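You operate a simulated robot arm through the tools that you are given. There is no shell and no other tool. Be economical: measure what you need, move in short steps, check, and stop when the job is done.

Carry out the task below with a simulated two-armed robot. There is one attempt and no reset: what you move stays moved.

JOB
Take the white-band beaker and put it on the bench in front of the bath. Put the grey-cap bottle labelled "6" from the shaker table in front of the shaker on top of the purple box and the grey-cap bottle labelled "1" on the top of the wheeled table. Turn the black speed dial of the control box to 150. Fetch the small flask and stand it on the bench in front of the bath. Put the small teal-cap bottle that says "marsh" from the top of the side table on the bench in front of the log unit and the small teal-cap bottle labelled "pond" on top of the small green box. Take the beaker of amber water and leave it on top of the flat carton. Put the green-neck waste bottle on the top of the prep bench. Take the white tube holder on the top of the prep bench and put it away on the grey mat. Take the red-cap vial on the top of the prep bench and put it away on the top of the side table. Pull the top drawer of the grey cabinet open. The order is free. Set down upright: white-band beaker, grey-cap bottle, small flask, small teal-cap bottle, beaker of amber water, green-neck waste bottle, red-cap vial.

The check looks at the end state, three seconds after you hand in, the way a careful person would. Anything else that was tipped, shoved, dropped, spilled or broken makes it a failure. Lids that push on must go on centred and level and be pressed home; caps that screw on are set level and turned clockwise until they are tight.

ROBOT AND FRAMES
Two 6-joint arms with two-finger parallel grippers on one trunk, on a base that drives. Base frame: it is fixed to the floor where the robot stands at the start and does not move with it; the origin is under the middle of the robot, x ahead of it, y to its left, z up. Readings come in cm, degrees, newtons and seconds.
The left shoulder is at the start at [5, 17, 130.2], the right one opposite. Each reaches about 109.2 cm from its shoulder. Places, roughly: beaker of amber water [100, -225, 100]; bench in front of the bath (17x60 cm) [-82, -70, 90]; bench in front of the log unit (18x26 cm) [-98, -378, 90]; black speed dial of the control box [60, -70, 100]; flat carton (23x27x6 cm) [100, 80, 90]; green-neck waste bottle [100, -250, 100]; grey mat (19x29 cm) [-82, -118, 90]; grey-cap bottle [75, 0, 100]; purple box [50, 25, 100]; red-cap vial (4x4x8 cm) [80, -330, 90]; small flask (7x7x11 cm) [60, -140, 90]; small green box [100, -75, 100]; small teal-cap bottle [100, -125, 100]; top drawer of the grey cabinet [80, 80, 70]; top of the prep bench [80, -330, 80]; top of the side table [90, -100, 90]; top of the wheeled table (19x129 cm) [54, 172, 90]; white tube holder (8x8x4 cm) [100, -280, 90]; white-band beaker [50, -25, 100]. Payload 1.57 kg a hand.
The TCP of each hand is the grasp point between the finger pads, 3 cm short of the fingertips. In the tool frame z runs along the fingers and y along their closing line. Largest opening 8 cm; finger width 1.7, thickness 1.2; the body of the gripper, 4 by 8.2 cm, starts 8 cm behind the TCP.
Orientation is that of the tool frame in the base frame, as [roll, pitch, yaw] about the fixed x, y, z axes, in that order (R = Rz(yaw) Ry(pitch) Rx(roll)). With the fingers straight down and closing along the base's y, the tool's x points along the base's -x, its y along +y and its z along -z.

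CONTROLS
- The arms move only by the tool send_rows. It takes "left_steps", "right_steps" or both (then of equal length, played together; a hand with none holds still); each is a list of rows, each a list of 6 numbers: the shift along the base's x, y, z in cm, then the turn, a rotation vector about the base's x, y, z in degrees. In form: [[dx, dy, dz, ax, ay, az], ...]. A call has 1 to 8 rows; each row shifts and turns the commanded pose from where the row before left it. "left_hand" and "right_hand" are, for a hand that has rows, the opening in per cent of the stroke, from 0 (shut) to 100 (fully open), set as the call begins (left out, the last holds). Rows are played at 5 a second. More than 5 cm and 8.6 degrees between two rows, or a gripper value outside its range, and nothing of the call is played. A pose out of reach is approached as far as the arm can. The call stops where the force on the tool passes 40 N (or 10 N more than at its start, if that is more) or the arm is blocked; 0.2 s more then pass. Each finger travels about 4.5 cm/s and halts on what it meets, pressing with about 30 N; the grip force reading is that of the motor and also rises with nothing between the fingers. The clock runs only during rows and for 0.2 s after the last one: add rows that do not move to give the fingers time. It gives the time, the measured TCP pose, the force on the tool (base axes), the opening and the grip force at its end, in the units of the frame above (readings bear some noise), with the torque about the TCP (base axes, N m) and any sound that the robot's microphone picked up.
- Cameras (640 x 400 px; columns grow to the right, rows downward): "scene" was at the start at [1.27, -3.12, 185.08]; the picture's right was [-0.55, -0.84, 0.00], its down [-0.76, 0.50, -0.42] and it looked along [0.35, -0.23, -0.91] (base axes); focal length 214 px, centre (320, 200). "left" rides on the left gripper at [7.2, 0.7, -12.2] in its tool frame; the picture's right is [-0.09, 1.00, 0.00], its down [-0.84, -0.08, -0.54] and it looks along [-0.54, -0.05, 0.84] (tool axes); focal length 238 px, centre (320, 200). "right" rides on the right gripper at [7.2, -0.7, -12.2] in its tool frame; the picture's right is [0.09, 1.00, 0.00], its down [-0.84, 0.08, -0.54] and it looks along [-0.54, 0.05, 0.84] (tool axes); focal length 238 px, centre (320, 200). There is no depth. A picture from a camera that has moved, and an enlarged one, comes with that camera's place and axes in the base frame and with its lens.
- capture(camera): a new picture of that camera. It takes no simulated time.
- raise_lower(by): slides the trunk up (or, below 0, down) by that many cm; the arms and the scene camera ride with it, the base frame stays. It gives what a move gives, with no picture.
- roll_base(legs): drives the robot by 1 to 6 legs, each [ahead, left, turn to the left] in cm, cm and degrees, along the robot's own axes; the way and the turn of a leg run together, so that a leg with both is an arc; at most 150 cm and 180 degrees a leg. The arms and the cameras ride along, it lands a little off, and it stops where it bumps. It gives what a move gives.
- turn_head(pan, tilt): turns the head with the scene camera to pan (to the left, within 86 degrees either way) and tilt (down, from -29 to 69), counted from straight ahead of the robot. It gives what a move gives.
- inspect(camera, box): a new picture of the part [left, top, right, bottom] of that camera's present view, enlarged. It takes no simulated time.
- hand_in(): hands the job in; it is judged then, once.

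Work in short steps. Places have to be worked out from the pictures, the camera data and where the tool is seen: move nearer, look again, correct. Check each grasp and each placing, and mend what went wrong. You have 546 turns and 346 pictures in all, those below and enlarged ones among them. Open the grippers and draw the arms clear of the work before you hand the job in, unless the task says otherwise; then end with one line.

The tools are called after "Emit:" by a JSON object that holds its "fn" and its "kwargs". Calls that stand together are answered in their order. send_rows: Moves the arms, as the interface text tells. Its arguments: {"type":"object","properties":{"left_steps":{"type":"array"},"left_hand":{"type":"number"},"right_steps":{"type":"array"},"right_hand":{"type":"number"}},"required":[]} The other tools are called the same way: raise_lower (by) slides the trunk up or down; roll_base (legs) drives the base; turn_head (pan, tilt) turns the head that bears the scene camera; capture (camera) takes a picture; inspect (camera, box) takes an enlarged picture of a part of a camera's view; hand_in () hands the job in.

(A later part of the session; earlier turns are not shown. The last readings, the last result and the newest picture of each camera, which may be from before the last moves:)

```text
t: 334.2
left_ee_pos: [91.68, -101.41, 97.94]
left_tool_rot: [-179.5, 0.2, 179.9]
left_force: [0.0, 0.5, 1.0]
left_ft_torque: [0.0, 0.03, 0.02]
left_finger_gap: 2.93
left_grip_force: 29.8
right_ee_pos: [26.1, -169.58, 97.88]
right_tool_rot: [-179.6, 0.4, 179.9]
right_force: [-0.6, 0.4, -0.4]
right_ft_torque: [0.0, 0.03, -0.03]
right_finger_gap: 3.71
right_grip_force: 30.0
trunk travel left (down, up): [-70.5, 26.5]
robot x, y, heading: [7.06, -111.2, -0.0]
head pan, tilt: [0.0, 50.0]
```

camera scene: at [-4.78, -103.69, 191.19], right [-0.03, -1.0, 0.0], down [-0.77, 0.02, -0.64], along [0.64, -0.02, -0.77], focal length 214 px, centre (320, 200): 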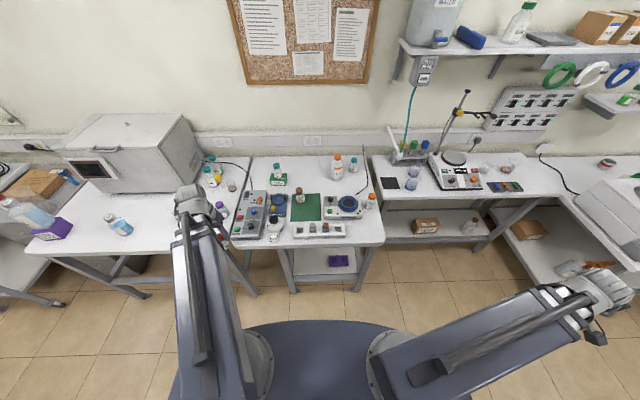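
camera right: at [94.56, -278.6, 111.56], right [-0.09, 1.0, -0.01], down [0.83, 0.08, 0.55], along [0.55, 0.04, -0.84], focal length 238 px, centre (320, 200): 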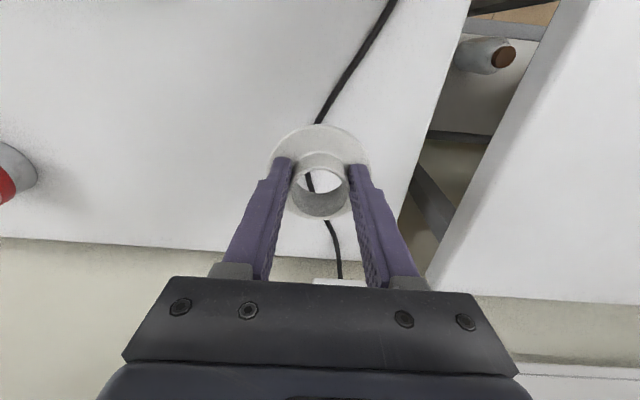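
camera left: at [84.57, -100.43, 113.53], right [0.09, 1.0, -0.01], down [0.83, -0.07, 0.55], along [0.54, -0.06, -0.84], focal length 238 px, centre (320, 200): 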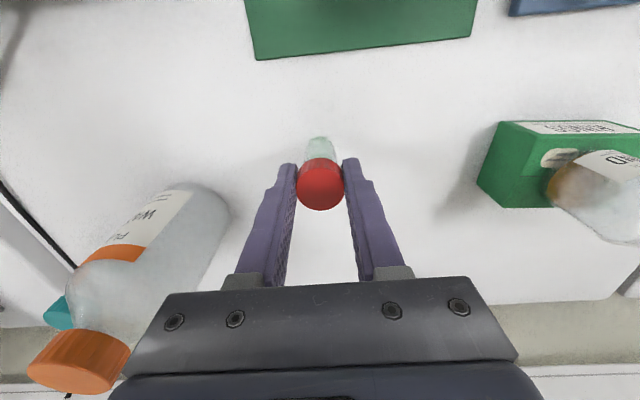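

Emit:
{"fn": "raise_lower", "kwargs": {"by": -0.25}}

Emit:
{"fn": "raise_lower", "kwargs": {"by": -0.25}}

```text
t: 334.8
left_ee_pos: [91.68, -101.36, 97.74]
left_tool_rot: [-179.5, 0.3, 179.8]
left_force: [1.7, -0.2, 15.7]
left_ft_torque: [0.04, -0.21, -0.01]
left_finger_gap: 2.94
left_grip_force: 30.3
right_ee_pos: [26.0, -169.72, 97.72]
right_tool_rot: [-179.7, 0.5, 179.8]
right_force: [-0.3, -0.4, -0.6]
right_ft_torque: [0.01, 0.01, -0.01]
right_finger_gap: 3.7
right_grip_force: 29.5
trunk travel left (down, up): [-70.2, 26.8]
robot x, y, heading: [7.46, -110.66, -0.0]
head pan, tilt: [0.0, 50.0]
```

```text
t: 335.3
left_ee_pos: [91.45, -101.37, 97.58]
left_tool_rot: [-179.5, 0.2, 179.8]
left_force: [0.4, 0.3, 14.0]
left_ft_torque: [-0.01, -0.03, 0.02]
left_finger_gap: 2.95
left_grip_force: 29.7
right_ee_pos: [26.07, -169.72, 97.44]
right_tool_rot: [-179.6, 0.5, 179.8]
right_force: [-0.8, 0.3, -1.0]
right_ft_torque: [0.0, 0.01, -0.01]
right_finger_gap: 3.7
right_grip_force: 30.2
trunk travel left (down, up): [-70.0, 27.0]
robot x, y, heading: [7.21, -110.63, 0.0]
head pan, tilt: [0.0, 50.0]
```

Contact. Release, rise, verify.

Emit:
{"fn": "send_rows", "kwargs": {"left_steps": [[0, 0, 0, 0, 0, 0], [0, 0, 0, 0, 0, 0], [0, 0, 0, 0, 0, 0], [0, 0, 0, 0, 0, 0]], "left_hand": 80}}

Emit:
{"fn": "raise_lower", "kwargs": {"by": 26}}

Emit:
{"fn": "capture", "kwargs": {"camera": "left"}}

```text
t: 336.3
left_ee_pos: [91.79, -101.39, 97.46]
left_tool_rot: [-179.5, 0.2, 179.9]
left_force: [0.1, -1.1, 0.0]
left_ft_torque: [-0.03, 0.04, -0.01]
left_finger_gap: 6.4
left_grip_force: 0.1
right_ee_pos: [26.13, -169.7, 97.51]
right_tool_rot: [-179.6, 0.4, 179.8]
right_force: [0.3, -0.7, 0.4]
right_ft_torque: [0.04, 0.01, 0.01]
right_finger_gap: 3.7
right_grip_force: 29.9
trunk travel left (down, up): [-70.0, 27.0]
robot x, y, heading: [7.23, -110.71, 0.2]
head pan, tilt: [0.0, 50.0]
```

```text
t: 338.9
left_ee_pos: [91.67, -101.33, 123.51]
left_tool_rot: [-179.4, 0.2, 179.8]
left_force: [-0.8, 1.1, -0.7]
left_ft_torque: [-0.01, 0.0, 0.02]
left_finger_gap: 6.41
left_grip_force: 0.0
right_ee_pos: [26.0, -169.65, 123.39]
right_tool_rot: [-179.7, 0.3, 179.8]
right_force: [0.0, 0.5, -1.2]
right_ft_torque: [0.0, -0.01, 0.03]
right_finger_gap: 3.72
right_grip_force: 30.1
trunk travel left (down, up): [-96.0, 1.0]
robot x, y, heading: [7.19, -111.06, -0.0]
head pan, tilt: [0.0, 50.0]
```

```text
200 pictures are left
camera left: at [84.58, -100.44, 135.51], right [0.09, 1.0, -0.01], down [0.83, -0.07, 0.55], along [0.54, -0.06, -0.84], focal length 238 px, centre (320, 200)
```

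left: 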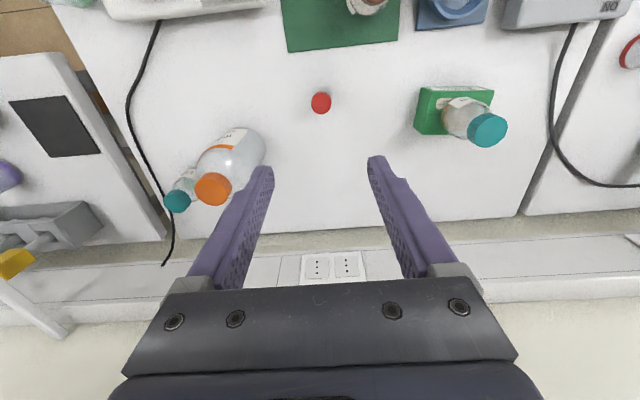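

Vial stands. Retract the left arm, back away and turn around toward the grey mat with the holder in the right hand.

Emit:
{"fn": "send_rows", "kwargs": {"left_steps": [[-4.3, 2.4, 0, 0, 0, 0], [-4.3, 2.4, 0, 0, 0, 0], [-4.3, 2.4, 0, 0, 0, 0], [-4.3, 2.4, 0, 0, 0, 0], [-4.3, 2.4, 0, 0, 0, 0], [-4.3, 2.4, 0, 0, 0, 0], [-4.3, 2.4, 0, 0, 0, 0], [-4.3, 2.4, 0, 0, 0, 0]]}}

Emit:
{"fn": "roll_base", "kwargs": {"legs": [[-12, 0, 0], [0, 0, 180]]}}

Emit:
{"fn": "capture", "kwargs": {"camera": "scene"}}

```text
t: 340.8
left_ee_pos: [57.06, -81.98, 123.47]
left_tool_rot: [-179.5, 0.2, 179.7]
left_force: [0.3, -0.7, 0.5]
left_ft_torque: [0.03, -0.04, -0.02]
left_finger_gap: 6.37
left_grip_force: 0.1
right_ee_pos: [25.92, -169.59, 123.46]
right_tool_rot: [-179.8, 0.5, 179.8]
right_force: [0.3, 0.2, -0.2]
right_ft_torque: [-0.02, 0.04, 0.04]
right_finger_gap: 3.69
right_grip_force: 29.7
trunk travel left (down, up): [-96.0, 1.0]
robot x, y, heading: [7.74, -110.86, -0.2]
head pan, tilt: [0.0, 50.0]
```

```text
t: 349.2
left_ee_pos: [-55.5, -137.32, 123.43]
left_tool_rot: [-179.4, 0.2, -2.8]
left_force: [0.5, -0.1, 0.9]
left_ft_torque: [-0.02, -0.01, 0.01]
left_finger_gap: 6.4
left_grip_force: 0.1
right_ee_pos: [-20.33, -51.36, 123.51]
right_tool_rot: [-179.6, 0.4, -3.0]
right_force: [0.3, 1.1, -1.6]
right_ft_torque: [0.03, -0.02, -0.03]
right_finger_gap: 3.72
right_grip_force: 29.9
trunk travel left (down, up): [-96.0, 1.0]
robot x, y, heading: [-4.61, -110.92, 177.4]
head pan, tilt: [0.0, 50.0]
```

```text
199 pictures are left
camera scene: at [-7.82, -110.56, 191.19], right [0.05, 1.0, 0.0], down [0.77, -0.04, -0.64], along [-0.64, 0.03, -0.77], focal length 214 px, centre (320, 200)
```

scene: 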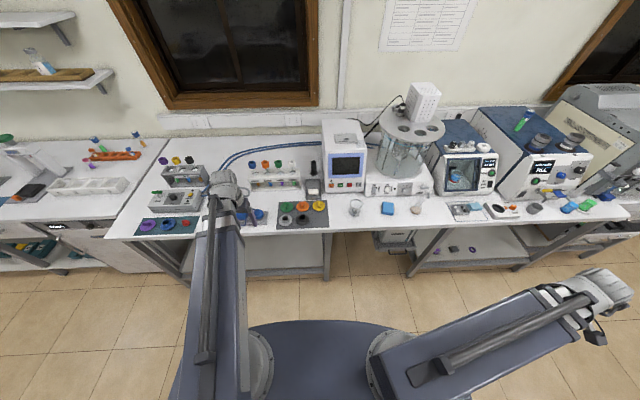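

Emit:
{"fn": "inspect", "kwargs": {"camera": "scene", "box": [250, 170, 370, 250]}}

```text
5.00 times, centred on (310, 210) of scene
camera zoom: at [-7.82, -110.56, 191.19], right [0.05, 1.0, 0.0], down [0.77, -0.04, -0.64], along [-0.64, 0.03, -0.77], focal length 1072 px, centre (370, 150)
```

zoom: 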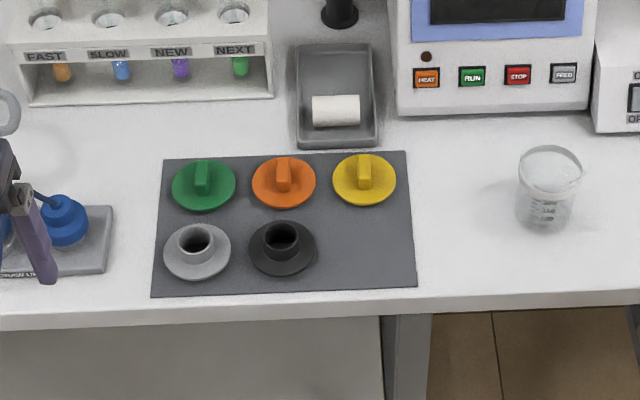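

The free slot on the mat (next to the black holder) is centred at ≈[-77.3,-107.8]. Swing the right arm there at height.

Emit:
{"fn": "send_rows", "kwargs": {"right_steps": [[-4.35, -2.25, 0, 0, 0, 0], [-4.35, -2.25, 0, 0, 0, 0], [-4.35, -2.25, 0, 0, 0, 0], [-4.35, -2.25, 0, 0, 0, 0], [-4.35, -2.25, 0, 0, 0, 0], [-4.35, -2.25, 0, 0, 0, 0], [-4.35, -2.25, 0, 0, 0, 0], [-4.35, -2.25, 0, 0, 0, 0]]}}

Emit:
{"fn": "send_rows", "kwargs": {"right_steps": [[-2.5, -4.2, 0, 0, 0, 0], [-2.5, -4.2, 0, 0, 0, 0], [-2.5, -4.2, 0, 0, 0, 0], [-2.5, -4.2, 0, 0, 0, 0], [-2.5, -4.2, 0, 0, 0, 0], [-2.5, -4.2, 0, 0, 0, 0], [-2.5, -4.2, 0, 0, 0, 0], [-2.5, -4.2, 0, 0, 0, 0]]}}

Emit:
{"fn": "capture", "kwargs": {"camera": "right"}}

```text
t: 351.0
left_ee_pos: [-55.62, -137.25, 123.38]
left_tool_rot: [-179.5, 0.1, -3.0]
left_force: [-0.9, -0.6, -0.1]
left_ft_torque: [-0.02, -0.02, -0.02]
left_finger_gap: 6.4
left_grip_force: 0.1
right_ee_pos: [-55.12, -69.43, 123.5]
right_tool_rot: [-179.6, 0.4, -3.0]
right_force: [-0.5, -0.5, -0.3]
right_ft_torque: [0.03, 0.0, 0.01]
right_finger_gap: 3.7
right_grip_force: 30.1
trunk travel left (down, up): [-96.0, 1.0]
robot x, y, heading: [-4.46, -110.94, 177.2]
head pan, tilt: [0.0, 50.0]
```

```text
t: 352.8
left_ee_pos: [-55.57, -137.34, 123.38]
left_tool_rot: [-179.5, 0.2, -2.9]
left_force: [0.3, 0.2, 0.2]
left_ft_torque: [-0.02, -0.02, 0.01]
left_finger_gap: 6.41
left_grip_force: 0.1
right_ee_pos: [-75.29, -102.95, 123.41]
right_tool_rot: [-179.6, 0.4, -2.9]
right_force: [0.0, -0.2, -1.0]
right_ft_torque: [0.0, -0.01, 0.01]
right_finger_gap: 3.71
right_grip_force: 30.3
trunk travel left (down, up): [-96.0, 1.0]
robot x, y, heading: [-4.07, -110.79, 177.1]
head pan, tilt: [0.0, 50.0]
```

```text
197 pictures are left
camera right: at [-67.85, -102.71, 135.55], right [0.04, -1.0, -0.01], down [-0.84, -0.04, 0.55], along [-0.55, -0.01, -0.84], focal length 238 px, centre (320, 200)
```

right: 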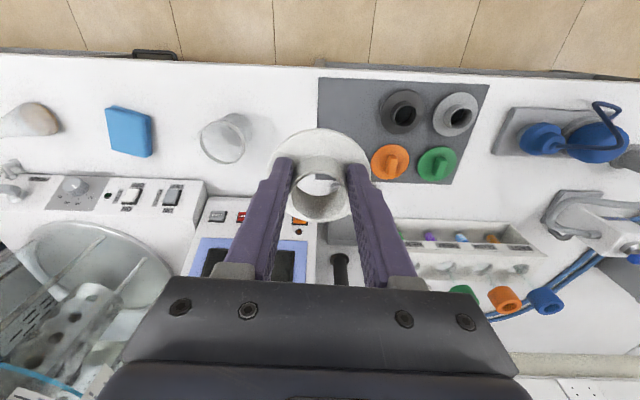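

Emit:
{"fn": "send_rows", "kwargs": {"right_steps": [[-1.15, -2.2, 0, 0, 0, 0], [-1.15, -2.2, 0, 0, 0, 0]]}}

Emit:
{"fn": "raise_lower", "kwargs": {"by": -24}}

Emit:
{"fn": "capture", "kwargs": {"camera": "right"}}

Emit:
{"fn": "inspect", "kwargs": {"camera": "scene", "box": [240, 160, 380, 260]}}

```text
t: 353.4
left_ee_pos: [-55.51, -137.44, 123.51]
left_tool_rot: [-179.5, 0.3, -2.9]
left_force: [-0.4, -0.1, -0.5]
left_ft_torque: [0.01, 0.0, 0.0]
left_finger_gap: 6.4
left_grip_force: 0.0
right_ee_pos: [-77.43, -107.38, 123.38]
right_tool_rot: [-179.6, 0.4, -2.8]
right_force: [-0.5, 0.2, -0.6]
right_ft_torque: [0.02, 0.06, -0.02]
right_finger_gap: 3.72
right_grip_force: 29.7
trunk travel left (down, up): [-96.0, 1.0]
robot x, y, heading: [-4.45, -111.25, 177.1]
head pan, tilt: [0.0, 50.0]
```

```text
t: 355.9
left_ee_pos: [-55.57, -137.31, 99.39]
left_tool_rot: [-179.6, 0.2, -2.9]
left_force: [0.4, 0.1, 0.2]
left_ft_torque: [0.02, 0.0, -0.03]
left_finger_gap: 6.41
left_grip_force: 0.1
right_ee_pos: [-77.39, -107.4, 99.43]
right_tool_rot: [-179.7, 0.4, -2.9]
right_force: [-0.1, 0.1, -1.0]
right_ft_torque: [-0.02, 0.0, -0.01]
right_finger_gap: 3.73
right_grip_force: 29.7
trunk travel left (down, up): [-72.0, 25.0]
robot x, y, heading: [-4.54, -111.55, 177.2]
head pan, tilt: [0.0, 50.0]
```

```text
196 pictures are left
camera right: at [-69.97, -107.09, 111.59], right [0.04, -1.0, -0.01], down [-0.84, -0.04, 0.55], along [-0.55, -0.02, -0.84], focal length 238 px, centre (320, 200)
```

right: 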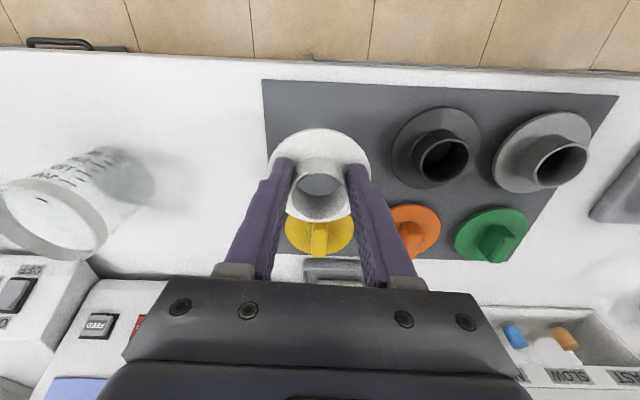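

```text
4.00 times, centred on (310, 210) of scene
camera zoom: at [-7.83, -110.57, 167.2], right [0.05, 1.0, 0.0], down [0.77, -0.04, -0.64], along [-0.64, 0.03, -0.77], focal length 858 px, centre (360, 160)
```

zoom: 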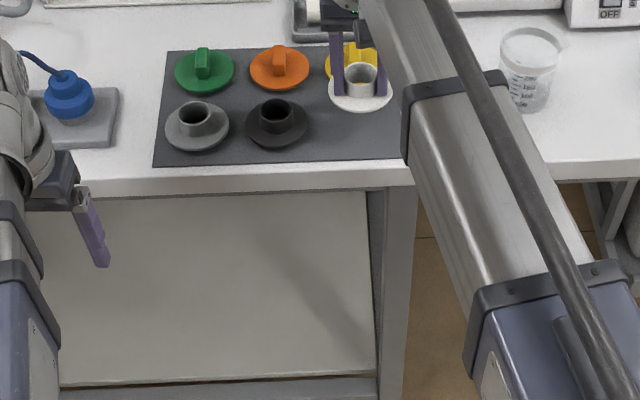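

Clear of neighbours and within the mat. Lower to contact (TCP≈94.8).

Emit:
{"fn": "raise_lower", "kwargs": {"by": -4}}

Emit:
{"fn": "raise_lower", "kwargs": {"by": -0.4}}

Emit:
{"fn": "raise_lower", "kwargs": {"by": -0.3}}

```text
t: 356.8
left_ee_pos: [-55.45, -137.28, 95.48]
left_tool_rot: [-179.5, 0.2, -2.9]
left_force: [0.5, -0.5, -0.1]
left_ft_torque: [-0.02, 0.03, -0.01]
left_finger_gap: 6.39
left_grip_force: 0.0
right_ee_pos: [-77.37, -107.39, 95.4]
right_tool_rot: [-179.6, 0.4, -2.9]
right_force: [-0.3, 0.1, -0.2]
right_ft_torque: [0.02, -0.02, -0.03]
right_finger_gap: 3.7
right_grip_force: 29.9
trunk travel left (down, up): [-68.0, 29.0]
robot x, y, heading: [-4.52, -110.89, 177.2]
head pan, tilt: [0.0, 50.0]
```

```text
t: 357.3
left_ee_pos: [-55.42, -137.24, 95.09]
left_tool_rot: [-179.4, 0.2, -2.9]
left_force: [0.7, 0.4, -0.9]
left_ft_torque: [-0.03, 0.03, -0.02]
left_finger_gap: 6.41
left_grip_force: 0.0
right_ee_pos: [-77.39, -107.43, 95.07]
right_tool_rot: [-179.6, 0.3, -3.0]
right_force: [0.2, -1.0, -0.6]
right_ft_torque: [0.0, -0.01, 0.01]
right_finger_gap: 3.71
right_grip_force: 30.4
trunk travel left (down, up): [-67.6, 29.4]
robot x, y, heading: [-4.05, -110.91, 176.9]
head pan, tilt: [0.0, 50.0]
```

```text
t: 357.8
left_ee_pos: [-55.47, -137.3, 94.68]
left_tool_rot: [-179.5, 0.3, -2.9]
left_force: [-0.4, -0.1, -0.1]
left_ft_torque: [0.01, 0.03, 0.0]
left_finger_gap: 6.41
left_grip_force: 0.0
right_ee_pos: [-77.22, -107.33, 94.86]
right_tool_rot: [-179.6, 0.6, -2.8]
right_force: [-3.9, 0.8, 14.2]
right_ft_torque: [-0.16, 0.03, -0.05]
right_finger_gap: 3.72
right_grip_force: 29.8
trunk travel left (down, up): [-67.3, 29.7]
robot x, y, heading: [-4.6, -110.67, 177.2]
head pan, tilt: [0.0, 50.0]
```

Emit:
{"fn": "raise_lower", "kwargs": {"by": -0.2}}

Emit:
{"fn": "send_rows", "kwargs": {"right_steps": [[0, 0, 0, 0, 0, 0], [0, 0, 0, 0, 0, 0], [0, 0, 0, 0, 0, 0], [0, 0, 0, 0, 0, 0]], "right_hand": 70}}

Emit:
{"fn": "raise_lower", "kwargs": {"by": 28}}

Emit:
{"fn": "capture", "kwargs": {"camera": "right"}}

```text
t: 358.3
left_ee_pos: [-55.3, -137.29, 94.79]
left_tool_rot: [-179.5, 0.3, -2.9]
left_force: [0.9, 0.0, -0.1]
left_ft_torque: [0.03, -0.01, 0.01]
left_finger_gap: 6.41
left_grip_force: 0.0
right_ee_pos: [-77.35, -107.3, 94.92]
right_tool_rot: [-179.5, 0.7, -2.8]
right_force: [1.0, 0.4, 28.6]
right_ft_torque: [-0.3, -0.28, 0.05]
right_finger_gap: 3.71
right_grip_force: 30.3
trunk travel left (down, up): [-67.1, 29.9]
robot x, y, heading: [-4.51, -110.91, 177.1]
head pan, tilt: [0.0, 50.0]
stopped: the force on the tool passed its limit at 43 N (the readings are from after the stop); the commanded pose is now the measured one
```

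```text
t: 359.3
left_ee_pos: [-55.28, -137.21, 94.83]
left_tool_rot: [-179.4, 0.2, -2.9]
left_force: [-1.3, 0.0, 0.2]
left_ft_torque: [0.01, 0.02, 0.02]
left_finger_gap: 6.4
left_grip_force: 0.1
right_ee_pos: [-77.38, -107.26, 94.87]
right_tool_rot: [-179.6, 0.7, -3.0]
right_force: [1.6, 10.7, 31.1]
right_ft_torque: [-0.09, -0.04, -0.04]
right_finger_gap: 4.61
right_grip_force: 0.1
trunk travel left (down, up): [-67.1, 29.9]
robot x, y, heading: [-4.24, -110.77, 177.0]
head pan, tilt: [0.0, 50.0]
```

```text
t: 362.1
left_ee_pos: [-55.58, -137.2, 122.57]
left_tool_rot: [-179.4, 0.3, -2.9]
left_force: [0.1, -1.2, 0.1]
left_ft_torque: [-0.05, -0.03, -0.02]
left_finger_gap: 6.38
left_grip_force: 0.1
right_ee_pos: [-77.44, -107.3, 122.61]
right_tool_rot: [-179.6, 0.6, -2.9]
right_force: [0.2, -0.2, 0.2]
right_ft_torque: [0.03, -0.03, 0.03]
right_finger_gap: 5.62
right_grip_force: 0.2
trunk travel left (down, up): [-95.1, 1.9]
robot x, y, heading: [-4.54, -111.07, 177.3]
head pan, tilt: [0.0, 50.0]
```

```text
194 pictures are left
camera right: at [-70.09, -107.08, 134.73], right [0.04, -1.0, -0.01], down [-0.83, -0.04, 0.55], along [-0.55, -0.02, -0.83], focal length 238 px, centre (320, 200)
```

right: 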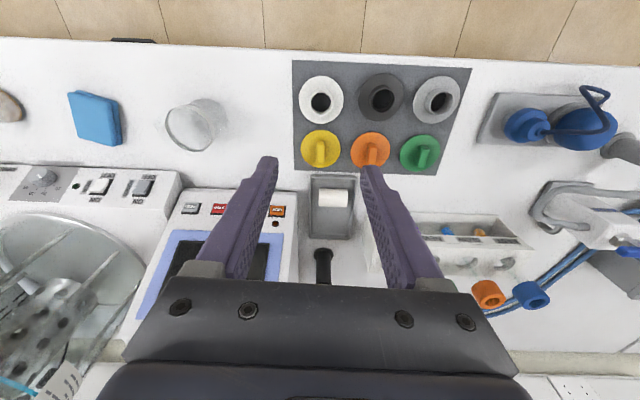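

The white holder sits in its slot. Retract the right arm, turn back, and drive to the hotplate table for the amber beaker.

Emit:
{"fn": "send_rows", "kwargs": {"right_steps": [[2.5, 4.2, 0, 0, 0, 0], [2.5, 4.2, 0, 0, 0, 0], [2.5, 4.2, 0, 0, 0, 0], [2.5, 4.2, 0, 0, 0, 0], [2.5, 4.2, 0, 0, 0, 0], [2.5, 4.2, 0, 0, 0, 0], [2.5, 4.2, 0, 0, 0, 0], [2.5, 4.2, 0, 0, 0, 0]]}}

Emit:
{"fn": "roll_base", "kwargs": {"legs": [[0, 0, -177], [0, -115, 0], [30, 0, 0]]}}

Emit:
{"fn": "turn_head", "kwargs": {"pan": -5, "tilt": 50}}

Emit:
{"fn": "capture", "kwargs": {"camera": "scene"}}

Emit:
{"fn": "capture", "kwargs": {"camera": "right"}}

```text
t: 363.9
left_ee_pos: [-55.42, -137.13, 122.68]
left_tool_rot: [-179.5, 0.2, -2.8]
left_force: [0.2, 0.3, 0.0]
left_ft_torque: [-0.03, -0.01, -0.02]
left_finger_gap: 6.4
left_grip_force: 0.2
right_ee_pos: [-57.28, -73.71, 122.54]
right_tool_rot: [-179.6, 0.7, -3.0]
right_force: [-0.8, 0.5, 0.2]
right_ft_torque: [0.0, -0.01, -0.07]
right_finger_gap: 5.6
right_grip_force: 0.1
trunk travel left (down, up): [-95.1, 1.9]
robot x, y, heading: [-4.22, -111.11, 177.4]
head pan, tilt: [0.0, 50.0]
```

```text
t: 378.6
left_ee_pos: [75.69, -196.78, 122.52]
left_tool_rot: [-179.5, 0.2, 179.4]
left_force: [-0.5, 0.1, -0.1]
left_ft_torque: [-0.02, 0.02, -0.02]
left_finger_gap: 6.41
left_grip_force: 0.1
right_ee_pos: [80.15, -260.49, 122.62]
right_tool_rot: [-179.6, 0.6, 179.3]
right_force: [-0.5, 0.6, -0.8]
right_ft_torque: [0.0, 0.08, -0.01]
right_finger_gap: 5.61
right_grip_force: 0.2
trunk travel left (down, up): [-95.1, 1.9]
robot x, y, heading: [25.48, -225.27, -0.6]
head pan, tilt: [0.0, 50.0]
```

```text
t: 379.2
left_ee_pos: [75.77, -196.85, 122.58]
left_tool_rot: [-179.5, 0.1, 179.4]
left_force: [-0.4, 0.1, -0.1]
left_ft_torque: [0.0, 0.03, 0.01]
left_finger_gap: 6.41
left_grip_force: 0.1
right_ee_pos: [80.03, -260.37, 122.68]
right_tool_rot: [-179.7, 0.7, 179.3]
right_force: [0.8, 0.6, 0.1]
right_ft_torque: [0.01, -0.04, -0.01]
right_finger_gap: 5.6
right_grip_force: 0.2
trunk travel left (down, up): [-95.1, 1.9]
robot x, y, heading: [25.82, -225.2, -0.7]
head pan, tilt: [-5.0, 50.0]
```

```text
193 pictures are left
camera scene: at [29.54, -225.84, 190.37], right [-0.1, -1.0, 0.0], down [-0.76, 0.07, -0.64], along [0.64, -0.06, -0.77], focal length 214 px, centre (320, 200)
```

scene: 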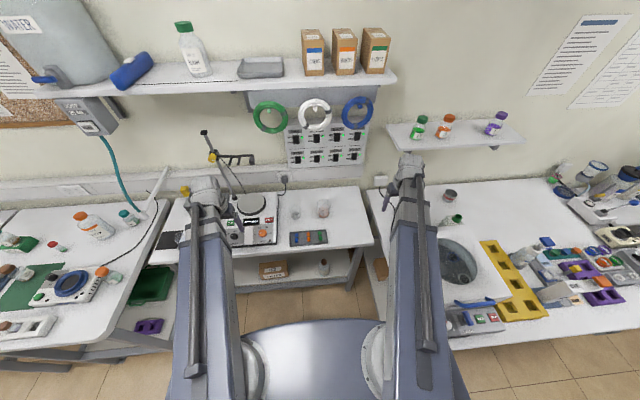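

```text
192 pictures are left
camera right: at [72.8, -260.84, 134.73], right [-0.08, 1.0, -0.01], down [0.83, 0.07, 0.55], along [0.55, 0.04, -0.83], focal length 238 px, centre (320, 200)
```

right: 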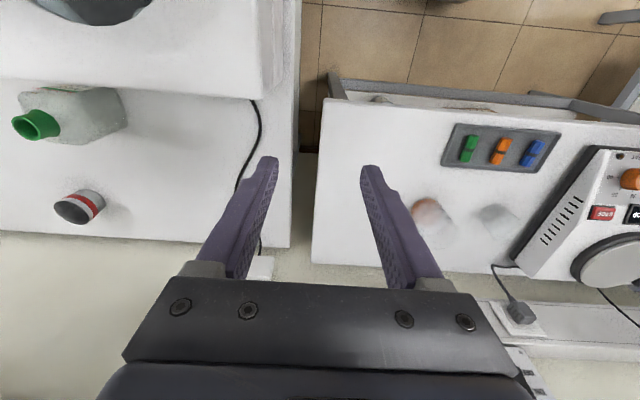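

Emit:
{"fn": "send_rows", "kwargs": {"right_steps": [[3.2, 3.7, 0, 0, 0, 0], [3.2, 3.7, 0, 0, 0, 0], [3.2, 3.7, 0, 0, 0, 0], [3.2, 3.7, 0, 0, 0, 0], [3.2, 3.7, 0, 0, 0, 0], [3.2, 3.7, 0, 0, 0, 0]], "right_hand": 100}}

Emit:
{"fn": "capture", "kwargs": {"camera": "right"}}

Emit:
{"fn": "inspect", "kwargs": {"camera": "right", "box": [260, 60, 400, 180]}}

Emit:
{"fn": "inspect", "kwargs": {"camera": "scene", "box": [260, 180, 360, 260]}}

```text
t: 380.6
left_ee_pos: [75.75, -196.81, 122.53]
left_tool_rot: [-179.5, 0.2, 179.4]
left_force: [-0.4, 0.1, 0.2]
left_ft_torque: [-0.04, -0.01, -0.01]
left_finger_gap: 6.42
left_grip_force: 0.1
right_ee_pos: [99.21, -237.94, 122.6]
right_tool_rot: [-179.6, 0.6, 179.4]
right_force: [-0.7, -0.4, 0.0]
right_ft_torque: [-0.03, 0.0, -0.02]
right_finger_gap: 8.02
right_grip_force: 0.1
trunk travel left (down, up): [-95.1, 1.9]
robot x, y, heading: [25.62, -225.54, -0.6]
head pan, tilt: [-5.0, 50.0]
```

```text
191 pictures are left
camera right: at [91.99, -238.43, 134.7], right [-0.08, 1.0, -0.01], down [0.83, 0.07, 0.55], along [0.55, 0.04, -0.84], focal length 238 px, centre (320, 200)
```

right: 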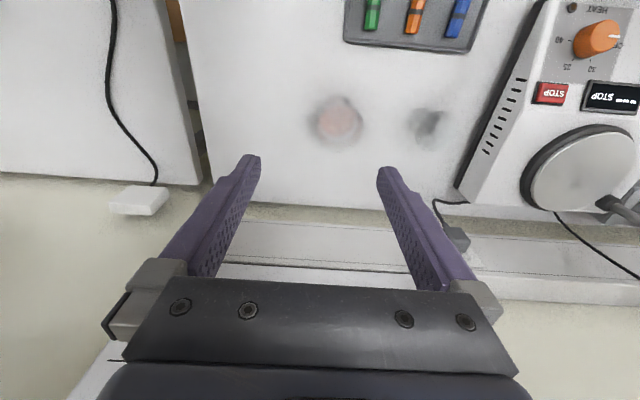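

```text
3.33 times, centred on (330, 120) of right
camera zoom: at [91.99, -238.43, 134.7], right [-0.08, 1.0, -0.01], down [0.83, 0.07, 0.55], along [0.55, 0.04, -0.84], focal length 794 px, centre (287, 467)
```

zoom: 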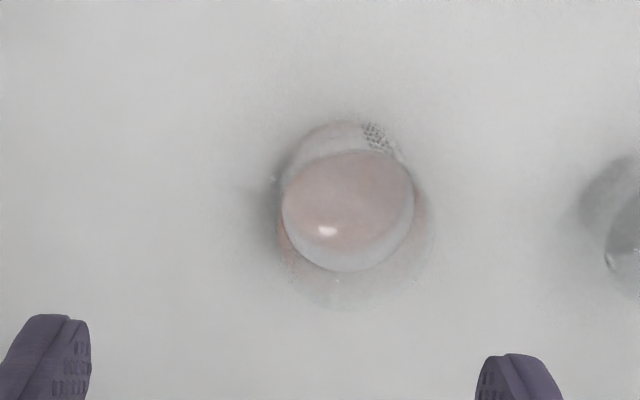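

```text
5.00 times, centred on (310, 220) of scene
camera zoom: at [29.64, -225.73, 190.36], right [-0.1, -1.0, 0.0], down [-0.76, 0.07, -0.64], along [0.64, -0.06, -0.77], focal length 1072 px, centre (370, 100)
```

zoom: 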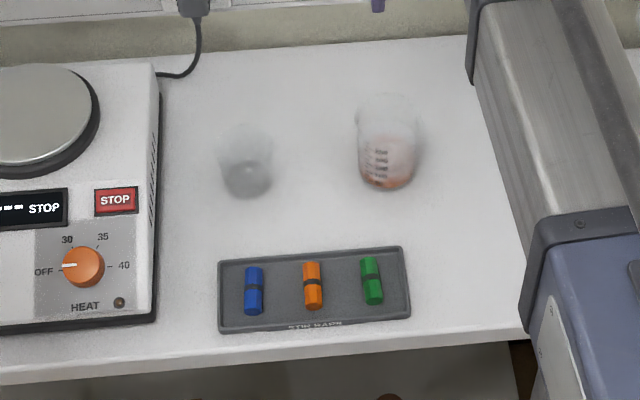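

Amber beaker base ≈[101.8,-234.5], ~6.8 cm wide, rim z≈99–100. Align and lower part way.

Emit:
{"fn": "send_rows", "kwargs": {"left_steps": [[-1.2, 0, 0, 0, 0, 0], [-1.3, 0, 0, 0, 0, 0]], "right_steps": [[1.3, 1.7, 0, 0, 0, 0], [1.3, 1.7, 0, 0, 0, 0]]}}

Emit:
{"fn": "raise_lower", "kwargs": {"by": -18.5}}

Emit:
{"fn": "capture", "kwargs": {"camera": "right"}}

Emit:
{"fn": "inspect", "kwargs": {"camera": "right", "box": [240, 80, 400, 220]}}

```text
t: 381.2
left_ee_pos: [73.26, -196.9, 122.66]
left_tool_rot: [-179.5, 0.2, 179.4]
left_force: [-0.3, 0.0, 0.0]
left_ft_torque: [0.0, -0.01, 0.02]
left_finger_gap: 6.4
left_grip_force: 0.1
right_ee_pos: [101.81, -234.7, 122.68]
right_tool_rot: [-179.6, 0.6, 179.3]
right_force: [-0.6, 0.3, 0.2]
right_ft_torque: [0.0, 0.0, -0.01]
right_finger_gap: 8.0
right_grip_force: 0.0
trunk travel left (down, up): [-95.1, 1.9]
robot x, y, heading: [25.69, -225.17, -0.3]
head pan, tilt: [-5.0, 50.0]
```

```text
t: 383.3
left_ee_pos: [73.15, -196.86, 104.23]
left_tool_rot: [-179.5, 0.1, 179.4]
left_force: [-0.5, 0.4, 0.8]
left_ft_torque: [0.01, -0.03, -0.01]
left_finger_gap: 6.39
left_grip_force: 0.0
right_ee_pos: [102.02, -234.8, 104.23]
right_tool_rot: [-179.6, 0.5, 179.3]
right_force: [-0.7, -0.9, -0.5]
right_ft_torque: [-0.01, 0.02, -0.01]
right_finger_gap: 8.01
right_grip_force: 0.1
trunk travel left (down, up): [-76.6, 20.4]
robot x, y, heading: [25.58, -225.36, -0.4]
head pan, tilt: [-5.0, 50.0]
```

```text
188 pictures are left
camera right: at [94.53, -235.17, 116.24], right [-0.08, 1.0, -0.01], down [0.83, 0.07, 0.55], along [0.55, 0.04, -0.83], focal length 238 px, centre (320, 200)
```

right: 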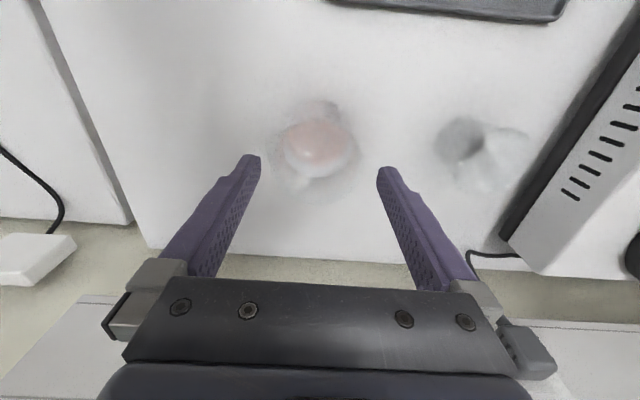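

```text
2.86 times, centred on (320, 150) of right
camera zoom: at [94.53, -235.17, 116.24], right [-0.08, 1.0, -0.01], down [0.83, 0.07, 0.55], along [0.55, 0.04, -0.83], focal length 681 px, centre (320, 343)
```

zoom: 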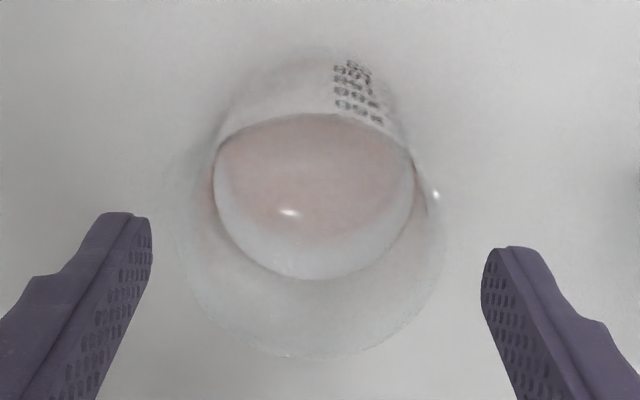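

Centred. Lower to TCP≈96 and close.

Emit:
{"fn": "send_rows", "kwargs": {"right_steps": [[0.3, -0.1, 0, 0, 0, 0]]}}

Emit:
{"fn": "raise_lower", "kwargs": {"by": -4.5}}

Emit:
{"fn": "capture", "kwargs": {"camera": "right"}}

Emit:
{"fn": "raise_lower", "kwargs": {"by": -3.7}}

Emit:
{"fn": "send_rows", "kwargs": {"right_steps": [[0, 0, 0, 0, 0, 0], [0, 0, 0, 0, 0, 0], [0, 0, 0, 0, 0, 0], [0, 0, 0, 0, 0, 0]], "right_hand": 0}}

```text
t: 383.7
left_ee_pos: [73.16, -196.9, 104.15]
left_tool_rot: [-179.5, 0.2, 179.4]
left_force: [-0.5, 0.3, -0.6]
left_ft_torque: [0.01, -0.01, 0.0]
left_finger_gap: 6.41
left_grip_force: 0.1
right_ee_pos: [102.12, -234.77, 104.08]
right_tool_rot: [-179.5, 0.6, 179.4]
right_force: [0.0, 0.3, 0.1]
right_ft_torque: [0.0, 0.0, -0.03]
right_finger_gap: 8.0
right_grip_force: 0.0
trunk travel left (down, up): [-76.6, 20.4]
robot x, y, heading: [25.72, -225.24, -0.3]
head pan, tilt: [-5.0, 50.0]
```

```text
t: 384.6
left_ee_pos: [73.23, -196.93, 99.51]
left_tool_rot: [-179.5, 0.2, 179.4]
left_force: [-0.8, 0.5, 0.2]
left_ft_torque: [0.0, 0.03, -0.01]
left_finger_gap: 6.4
left_grip_force: 0.1
right_ee_pos: [102.17, -234.84, 99.58]
right_tool_rot: [-179.5, 0.6, 179.3]
right_force: [0.0, 0.6, 0.0]
right_ft_torque: [-0.01, 0.02, -0.04]
right_finger_gap: 7.98
right_grip_force: 0.0
trunk travel left (down, up): [-72.1, 24.9]
robot x, y, heading: [25.93, -225.45, -0.7]
head pan, tilt: [-5.0, 50.0]
```

```text
186 pictures are left
camera right: at [94.83, -235.23, 111.74], right [-0.08, 1.0, -0.01], down [0.83, 0.07, 0.55], along [0.55, 0.04, -0.83], focal length 238 px, centre (320, 200)
```

right: 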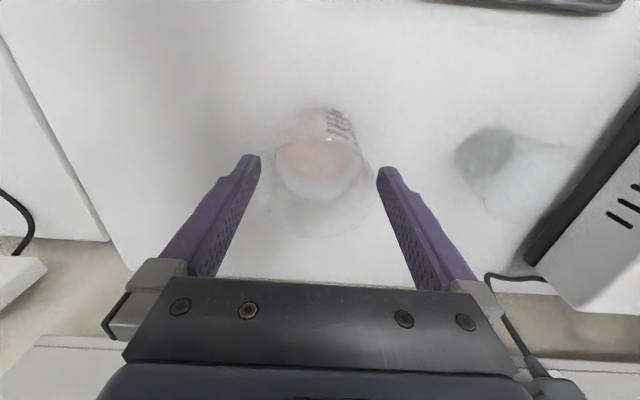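

```text
t: 385.4
left_ee_pos: [73.28, -196.78, 95.94]
left_tool_rot: [-179.5, 0.2, 179.4]
left_force: [-0.8, -0.3, -0.8]
left_ft_torque: [0.0, 0.03, -0.04]
left_finger_gap: 6.4
left_grip_force: 0.1
right_ee_pos: [102.0, -234.76, 95.93]
right_tool_rot: [-179.5, 0.6, 179.2]
right_force: [-1.1, -0.1, 0.0]
right_ft_torque: [-0.01, 0.01, 0.01]
right_finger_gap: 8.01
right_grip_force: 0.0
trunk travel left (down, up): [-68.4, 28.6]
robot x, y, heading: [24.96, -225.2, -0.5]
head pan, tilt: [-5.0, 50.0]
```

```text
t: 386.4
left_ee_pos: [73.21, -196.86, 95.99]
left_tool_rot: [-179.6, 0.2, 179.4]
left_force: [-0.2, 0.3, -1.0]
left_ft_torque: [0.02, -0.04, -0.01]
left_finger_gap: 6.4
left_grip_force: 0.1
right_ee_pos: [102.05, -234.78, 95.96]
right_tool_rot: [-179.5, 0.6, 179.3]
right_force: [-0.6, 1.8, -0.7]
right_ft_torque: [0.07, 0.03, 0.01]
right_finger_gap: 6.77
right_grip_force: 29.6
trunk travel left (down, up): [-68.4, 28.6]
robot x, y, heading: [25.43, -225.1, -0.6]
head pan, tilt: [-5.0, 50.0]
```

Gripped at 6.8 cm. Lift gently and retract.

Emit:
{"fn": "raise_lower", "kwargs": {"by": 6}}

Emit:
{"fn": "capture", "kwargs": {"camera": "right"}}

Emit:
{"fn": "raise_lower", "kwargs": {"by": 21}}

Emit:
{"fn": "send_rows", "kwargs": {"right_steps": [[-3.4, -3, 0, 0, 0, 0], [-3.4, -3, 0, 0, 0, 0], [-3.4, -3, 0, 0, 0, 0], [-3.4, -3, 0, 0, 0, 0], [-3.4, -3, 0, 0, 0, 0], [-3.4, -3, 0, 0, 0, 0], [-3.4, -3, 0, 0, 0, 0], [-3.4, -3, 0, 0, 0, 0]]}}

```text
t: 387.4
left_ee_pos: [73.28, -196.79, 101.87]
left_tool_rot: [-179.5, 0.2, 179.4]
left_force: [0.1, 0.4, 0.6]
left_ft_torque: [0.01, -0.01, -0.02]
left_finger_gap: 6.39
left_grip_force: 0.0
right_ee_pos: [102.08, -234.89, 101.78]
right_tool_rot: [-179.6, 0.6, 179.3]
right_force: [0.1, 0.0, -2.6]
right_ft_torque: [-0.05, 0.03, 0.01]
right_finger_gap: 6.75
right_grip_force: 30.3
trunk travel left (down, up): [-74.4, 22.6]
robot x, y, heading: [25.73, -225.23, -0.7]
head pan, tilt: [-5.0, 50.0]
```

```text
185 pictures are left
camera right: at [94.87, -235.23, 114.01], right [-0.08, 1.0, -0.01], down [0.83, 0.07, 0.55], along [0.55, 0.04, -0.83], focal length 238 px, centre (320, 200)
```

right: 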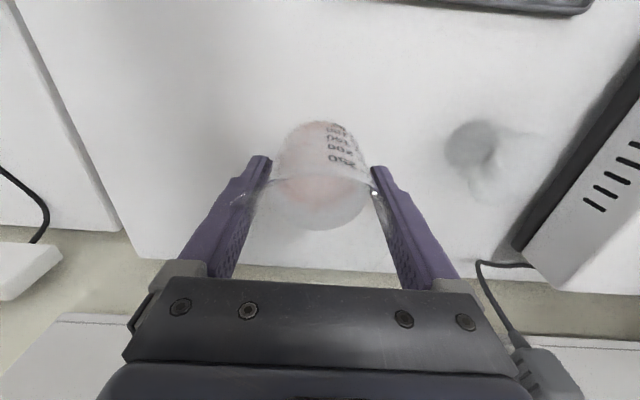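

```text
t: 389.6
left_ee_pos: [73.27, -196.86, 122.89]
left_tool_rot: [-179.5, 0.1, 179.5]
left_force: [-0.5, -0.5, -0.4]
left_ft_torque: [0.02, -0.01, 0.02]
left_finger_gap: 6.38
left_grip_force: 0.1
right_ee_pos: [102.07, -234.83, 122.87]
right_tool_rot: [-179.5, 0.6, 179.2]
right_force: [-0.2, -0.5, -3.2]
right_ft_torque: [0.0, 0.05, 0.03]
right_finger_gap: 6.74
right_grip_force: 29.5
trunk travel left (down, up): [-95.4, 1.6]
robot x, y, heading: [25.67, -225.62, -0.5]
head pan, tilt: [-5.0, 50.0]
```

```text
t: 391.4
left_ee_pos: [73.23, -196.93, 122.94]
left_tool_rot: [-179.4, 0.2, 179.4]
left_force: [-0.1, -0.2, 1.0]
left_ft_torque: [0.0, -0.02, 0.01]
left_finger_gap: 6.41
left_grip_force: 0.0
right_ee_pos: [74.69, -259.13, 122.91]
right_tool_rot: [-179.5, 0.7, 179.4]
right_force: [0.9, -0.5, -1.9]
right_ft_torque: [0.03, 0.01, 0.0]
right_finger_gap: 6.71
right_grip_force: 29.7
right hand out of reach, approached as far as the arm can: row 5
trunk travel left (down, up): [-95.4, 1.6]
robot x, y, heading: [25.64, -225.25, -0.5]
head pan, tilt: [-5.0, 50.0]
```

Emit:
{"fn": "roll_base", "kwargs": {"legs": [[-30, 0, 0.5], [0, 145, 0], [0, 140, 0]]}}

Emit:
{"fn": "turn_head", "kwargs": {"pan": 0, "tilt": 50}}

Emit:
{"fn": "capture", "kwargs": {"camera": "scene"}}

Emit:
{"fn": "capture", "kwargs": {"camera": "right"}}

```text
t: 406.9
left_ee_pos: [47.13, 87.36, 122.88]
left_tool_rot: [-179.5, 0.2, 178.2]
left_force: [0.4, 0.5, -0.1]
left_ft_torque: [0.02, 0.01, -0.01]
left_finger_gap: 6.4
left_grip_force: 0.2
right_ee_pos: [47.46, 24.89, 122.94]
right_tool_rot: [-179.7, 0.6, 178.1]
right_force: [0.1, 0.4, -3.1]
right_ft_torque: [0.04, 0.01, 0.01]
right_finger_gap: 6.74
right_grip_force: 30.1
trunk travel left (down, up): [-95.4, 1.6]
robot x, y, heading: [-1.13, 59.71, -1.6]
head pan, tilt: [-5.0, 50.0]
```

```text
t: 407.5
left_ee_pos: [47.1, 87.1, 122.83]
left_tool_rot: [-179.6, 0.2, 178.3]
left_force: [-1.2, 1.0, 0.2]
left_ft_torque: [0.0, 0.0, 0.0]
left_finger_gap: 6.42
left_grip_force: 0.0
right_ee_pos: [47.45, 25.04, 123.07]
right_tool_rot: [-179.5, 0.6, 178.1]
right_force: [-0.1, -0.4, -2.5]
right_ft_torque: [0.0, 0.04, -0.01]
right_finger_gap: 6.71
right_grip_force: 30.1
trunk travel left (down, up): [-95.4, 1.6]
robot x, y, heading: [-1.25, 59.5, -1.6]
head pan, tilt: [0.0, 50.0]
```

```text
184 pictures are left
camera scene: at [2.84, 59.84, 190.67], right [-0.03, -1.0, 0.0], down [-0.77, 0.02, -0.64], along [0.64, -0.02, -0.77], focal length 214 px, centre (320, 200)
```

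scene: 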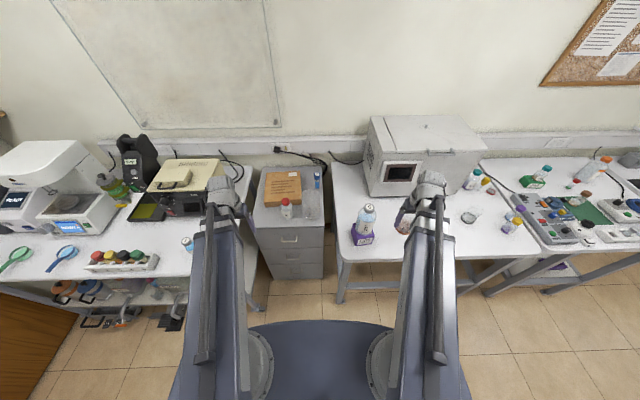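

```text
183 pictures are left
camera right: at [40.18, 24.72, 135.03], right [-0.06, 1.0, -0.01], down [0.83, 0.05, 0.55], along [0.55, 0.03, -0.83], focal length 238 px, centre (320, 200)
```

right: 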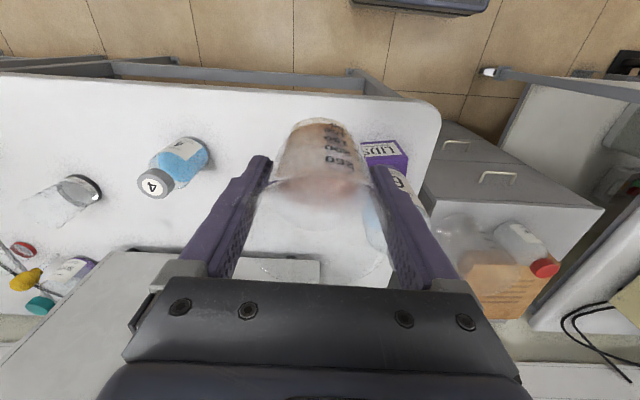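

Emit:
{"fn": "inspect", "kwargs": {"camera": "scene", "box": [230, 150, 350, 290]}}

Emit:
{"fn": "capture", "kwargs": {"camera": "left"}}

```text
2.86 times, centred on (290, 220) of scene
camera zoom: at [2.84, 59.84, 190.67], right [-0.03, -1.0, 0.0], down [-0.77, 0.02, -0.64], along [0.64, -0.02, -0.77], focal length 613 px, centre (406, 143)
```

zoom: 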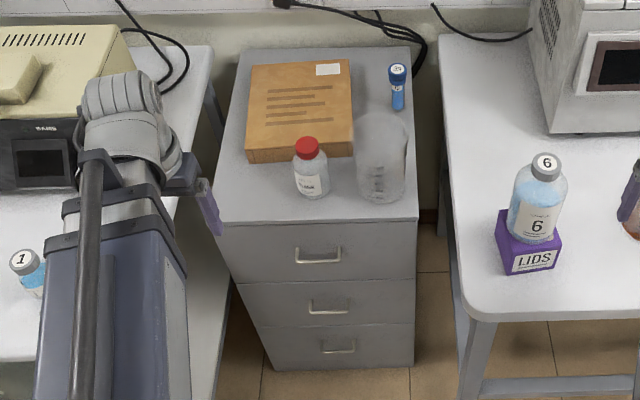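

```text
181 pictures are left
camera left: at [39.99, 88.37, 135.0], right [0.12, 0.99, -0.01], down [0.83, -0.1, 0.55], along [0.54, -0.07, -0.84], focal length 238 px, centre (320, 200)
```

left: 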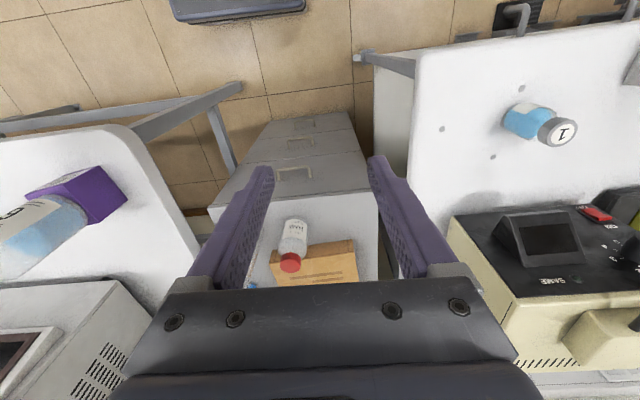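

Carton top is z≈92, spanning x 84–110, y 69–91; red-cap bottle [79,77,98] and jug [82,62,101] stand in front. Move the right hand to straight ahead first, then drive forward/left a bit.

Emit:
{"fn": "send_rows", "kwargs": {"right_steps": [[0.7, 4.2, 0, 0, 0, 0], [0.7, 4.2, 0, 0, 0, 0], [0.7, 4.2, 0, 0, 0, 0], [0.7, 4.2, 0, 0, 0, 0], [0.7, 4.2, 0, 0, 0, 0], [0.7, 4.2, 0, 0, 0, 0]]}}

Emit:
{"fn": "roll_base", "kwargs": {"legs": [[10.5, 8, 1.6]]}}

Emit:
{"fn": "capture", "kwargs": {"camera": "scene"}}

Emit:
{"fn": "capture", "kwargs": {"camera": "right"}}

```text
t: 408.9
left_ee_pos: [47.1, 87.3, 122.89]
left_tool_rot: [-179.5, 0.2, 178.2]
left_force: [0.0, 0.5, -0.9]
left_ft_torque: [0.0, 0.01, 0.03]
left_finger_gap: 6.39
left_grip_force: 0.1
right_ee_pos: [51.57, 50.47, 122.91]
right_tool_rot: [-179.5, 0.6, 178.1]
right_force: [-0.1, 0.9, -2.4]
right_ft_torque: [-0.01, 0.05, 0.05]
right_finger_gap: 6.71
right_grip_force: 30.2
trunk travel left (down, up): [-95.4, 1.6]
robot x, y, heading: [-1.43, 59.78, -1.8]
head pan, tilt: [0.0, 50.0]
```

```text
t: 410.2
left_ee_pos: [56.92, 96.48, 122.93]
left_tool_rot: [-179.5, 0.2, 179.7]
left_force: [0.2, -0.2, -0.4]
left_ft_torque: [-0.04, 0.0, -0.02]
left_finger_gap: 6.39
left_grip_force: 0.2
right_ee_pos: [62.34, 59.62, 122.87]
right_tool_rot: [-179.6, 0.6, 179.7]
right_force: [0.7, 0.1, -3.2]
right_ft_torque: [-0.02, 0.04, 0.02]
right_finger_gap: 6.7
right_grip_force: 30.0
trunk travel left (down, up): [-95.4, 1.6]
robot x, y, heading: [9.34, 67.83, -0.3]
head pan, tilt: [0.0, 50.0]
```

```text
180 pictures are left
camera scene: at [13.48, 67.94, 190.67], right [0.0, -1.0, 0.0], down [-0.77, 0.0, -0.64], along [0.64, 0.0, -0.77], focal length 214 px, centre (320, 200)
```

scene: 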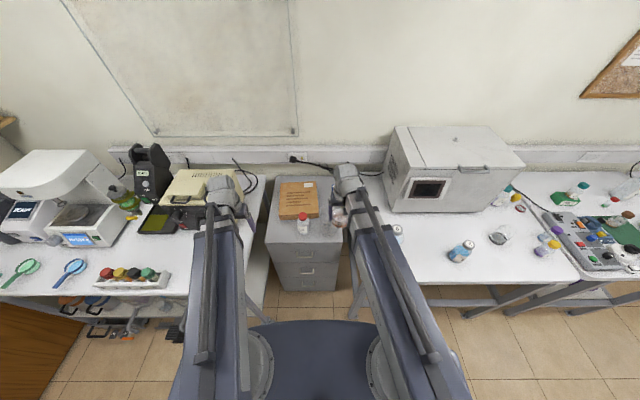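

```text
179 pictures are left
camera right: at [55.06, 59.08, 135.01], right [-0.09, 1.0, -0.01], down [0.83, 0.08, 0.55], along [0.55, 0.04, -0.84], focal length 238 px, centre (320, 200)
```

right: 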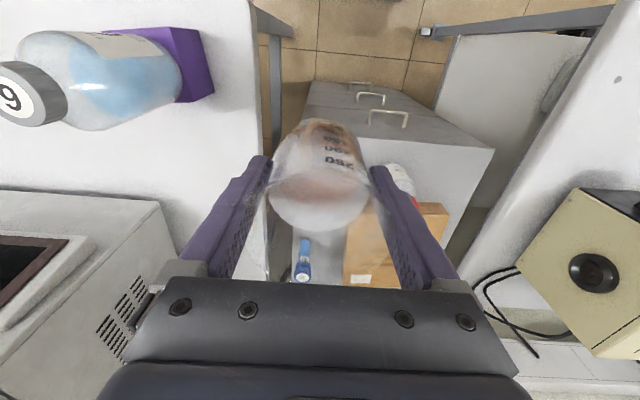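

Carry the beaker over the carton at [95,80].

Emit:
{"fn": "send_rows", "kwargs": {"right_steps": [[4.05, 2.55, 0, 0, 0, 0], [4.05, 2.55, 0, 0, 0, 0], [4.05, 2.55, 0, 0, 0, 0], [4.05, 2.55, 0, 0, 0, 0], [4.05, 2.55, 0, 0, 0, 0], [4.05, 2.55, 0, 0, 0, 0], [4.05, 2.55, 0, 0, 0, 0], [4.05, 2.55, 0, 0, 0, 0]]}}

Emit:
{"fn": "capture", "kwargs": {"camera": "right"}}

Emit:
{"fn": "capture", "kwargs": {"camera": "left"}}

Emit:
{"fn": "inspect", "kwargs": {"camera": "scene", "box": [230, 140, 390, 280]}}

```text
t: 412.0
left_ee_pos: [56.87, 96.48, 122.87]
left_tool_rot: [-179.5, 0.2, 179.7]
left_force: [0.0, -1.1, 0.5]
left_ft_torque: [-0.02, 0.02, 0.0]
left_finger_gap: 6.37
left_grip_force: 0.0
right_ee_pos: [94.84, 79.82, 122.8]
right_tool_rot: [-179.7, 0.7, 179.7]
right_force: [0.3, -0.1, -2.2]
right_ft_torque: [-0.01, 0.04, 0.0]
right_finger_gap: 6.74
right_grip_force: 29.9
trunk travel left (down, up): [-95.4, 1.6]
robot x, y, heading: [9.09, 67.61, -0.3]
head pan, tilt: [0.0, 50.0]
```

```text
178 pictures are left
camera right: at [87.68, 79.4, 134.96], right [-0.09, 1.0, -0.01], down [0.83, 0.08, 0.55], along [0.55, 0.04, -0.84], focal length 238 px, centre (320, 200)
```

right: 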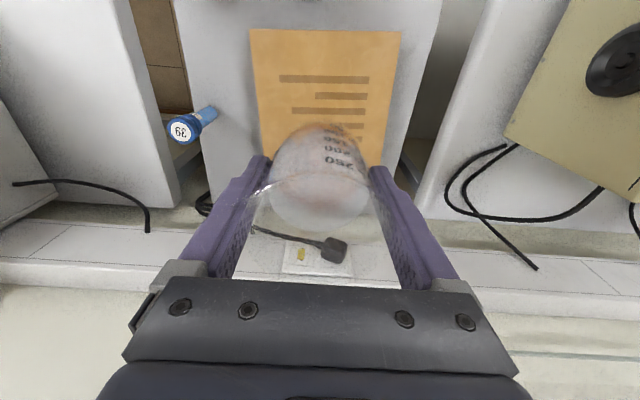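

```text
177 pictures are left
camera left: at [49.87, 97.4, 134.95], right [0.1, 1.0, -0.01], down [0.84, -0.08, 0.54], along [0.54, -0.06, -0.84], focal length 238 px, centre (320, 200)
```

left: 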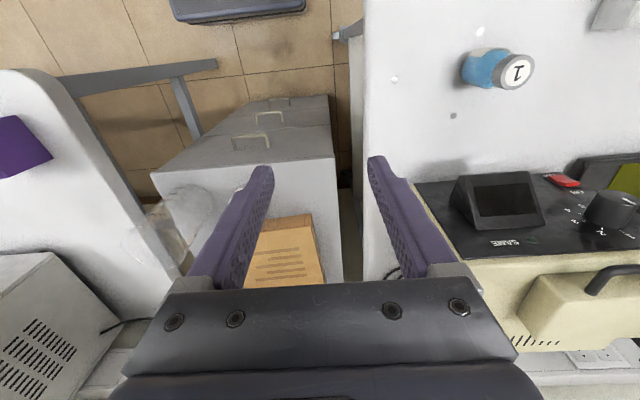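

```text
2.86 times, centred on (310, 210) of scene
camera zoom: at [13.53, 67.94, 190.66], right [0.0, -1.0, 0.0], down [-0.77, 0.0, -0.64], along [0.64, 0.0, -0.77], focal length 613 px, centre (349, 171)
```

zoom: 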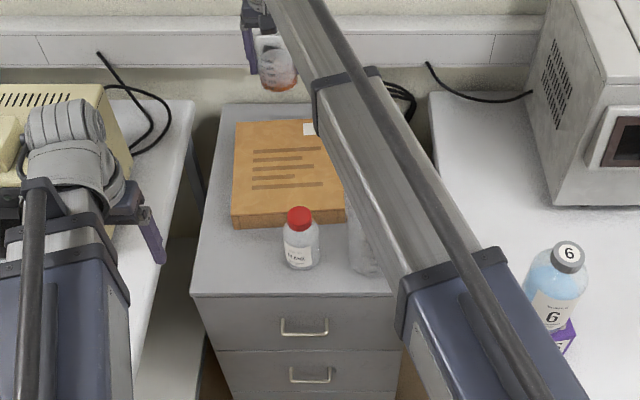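

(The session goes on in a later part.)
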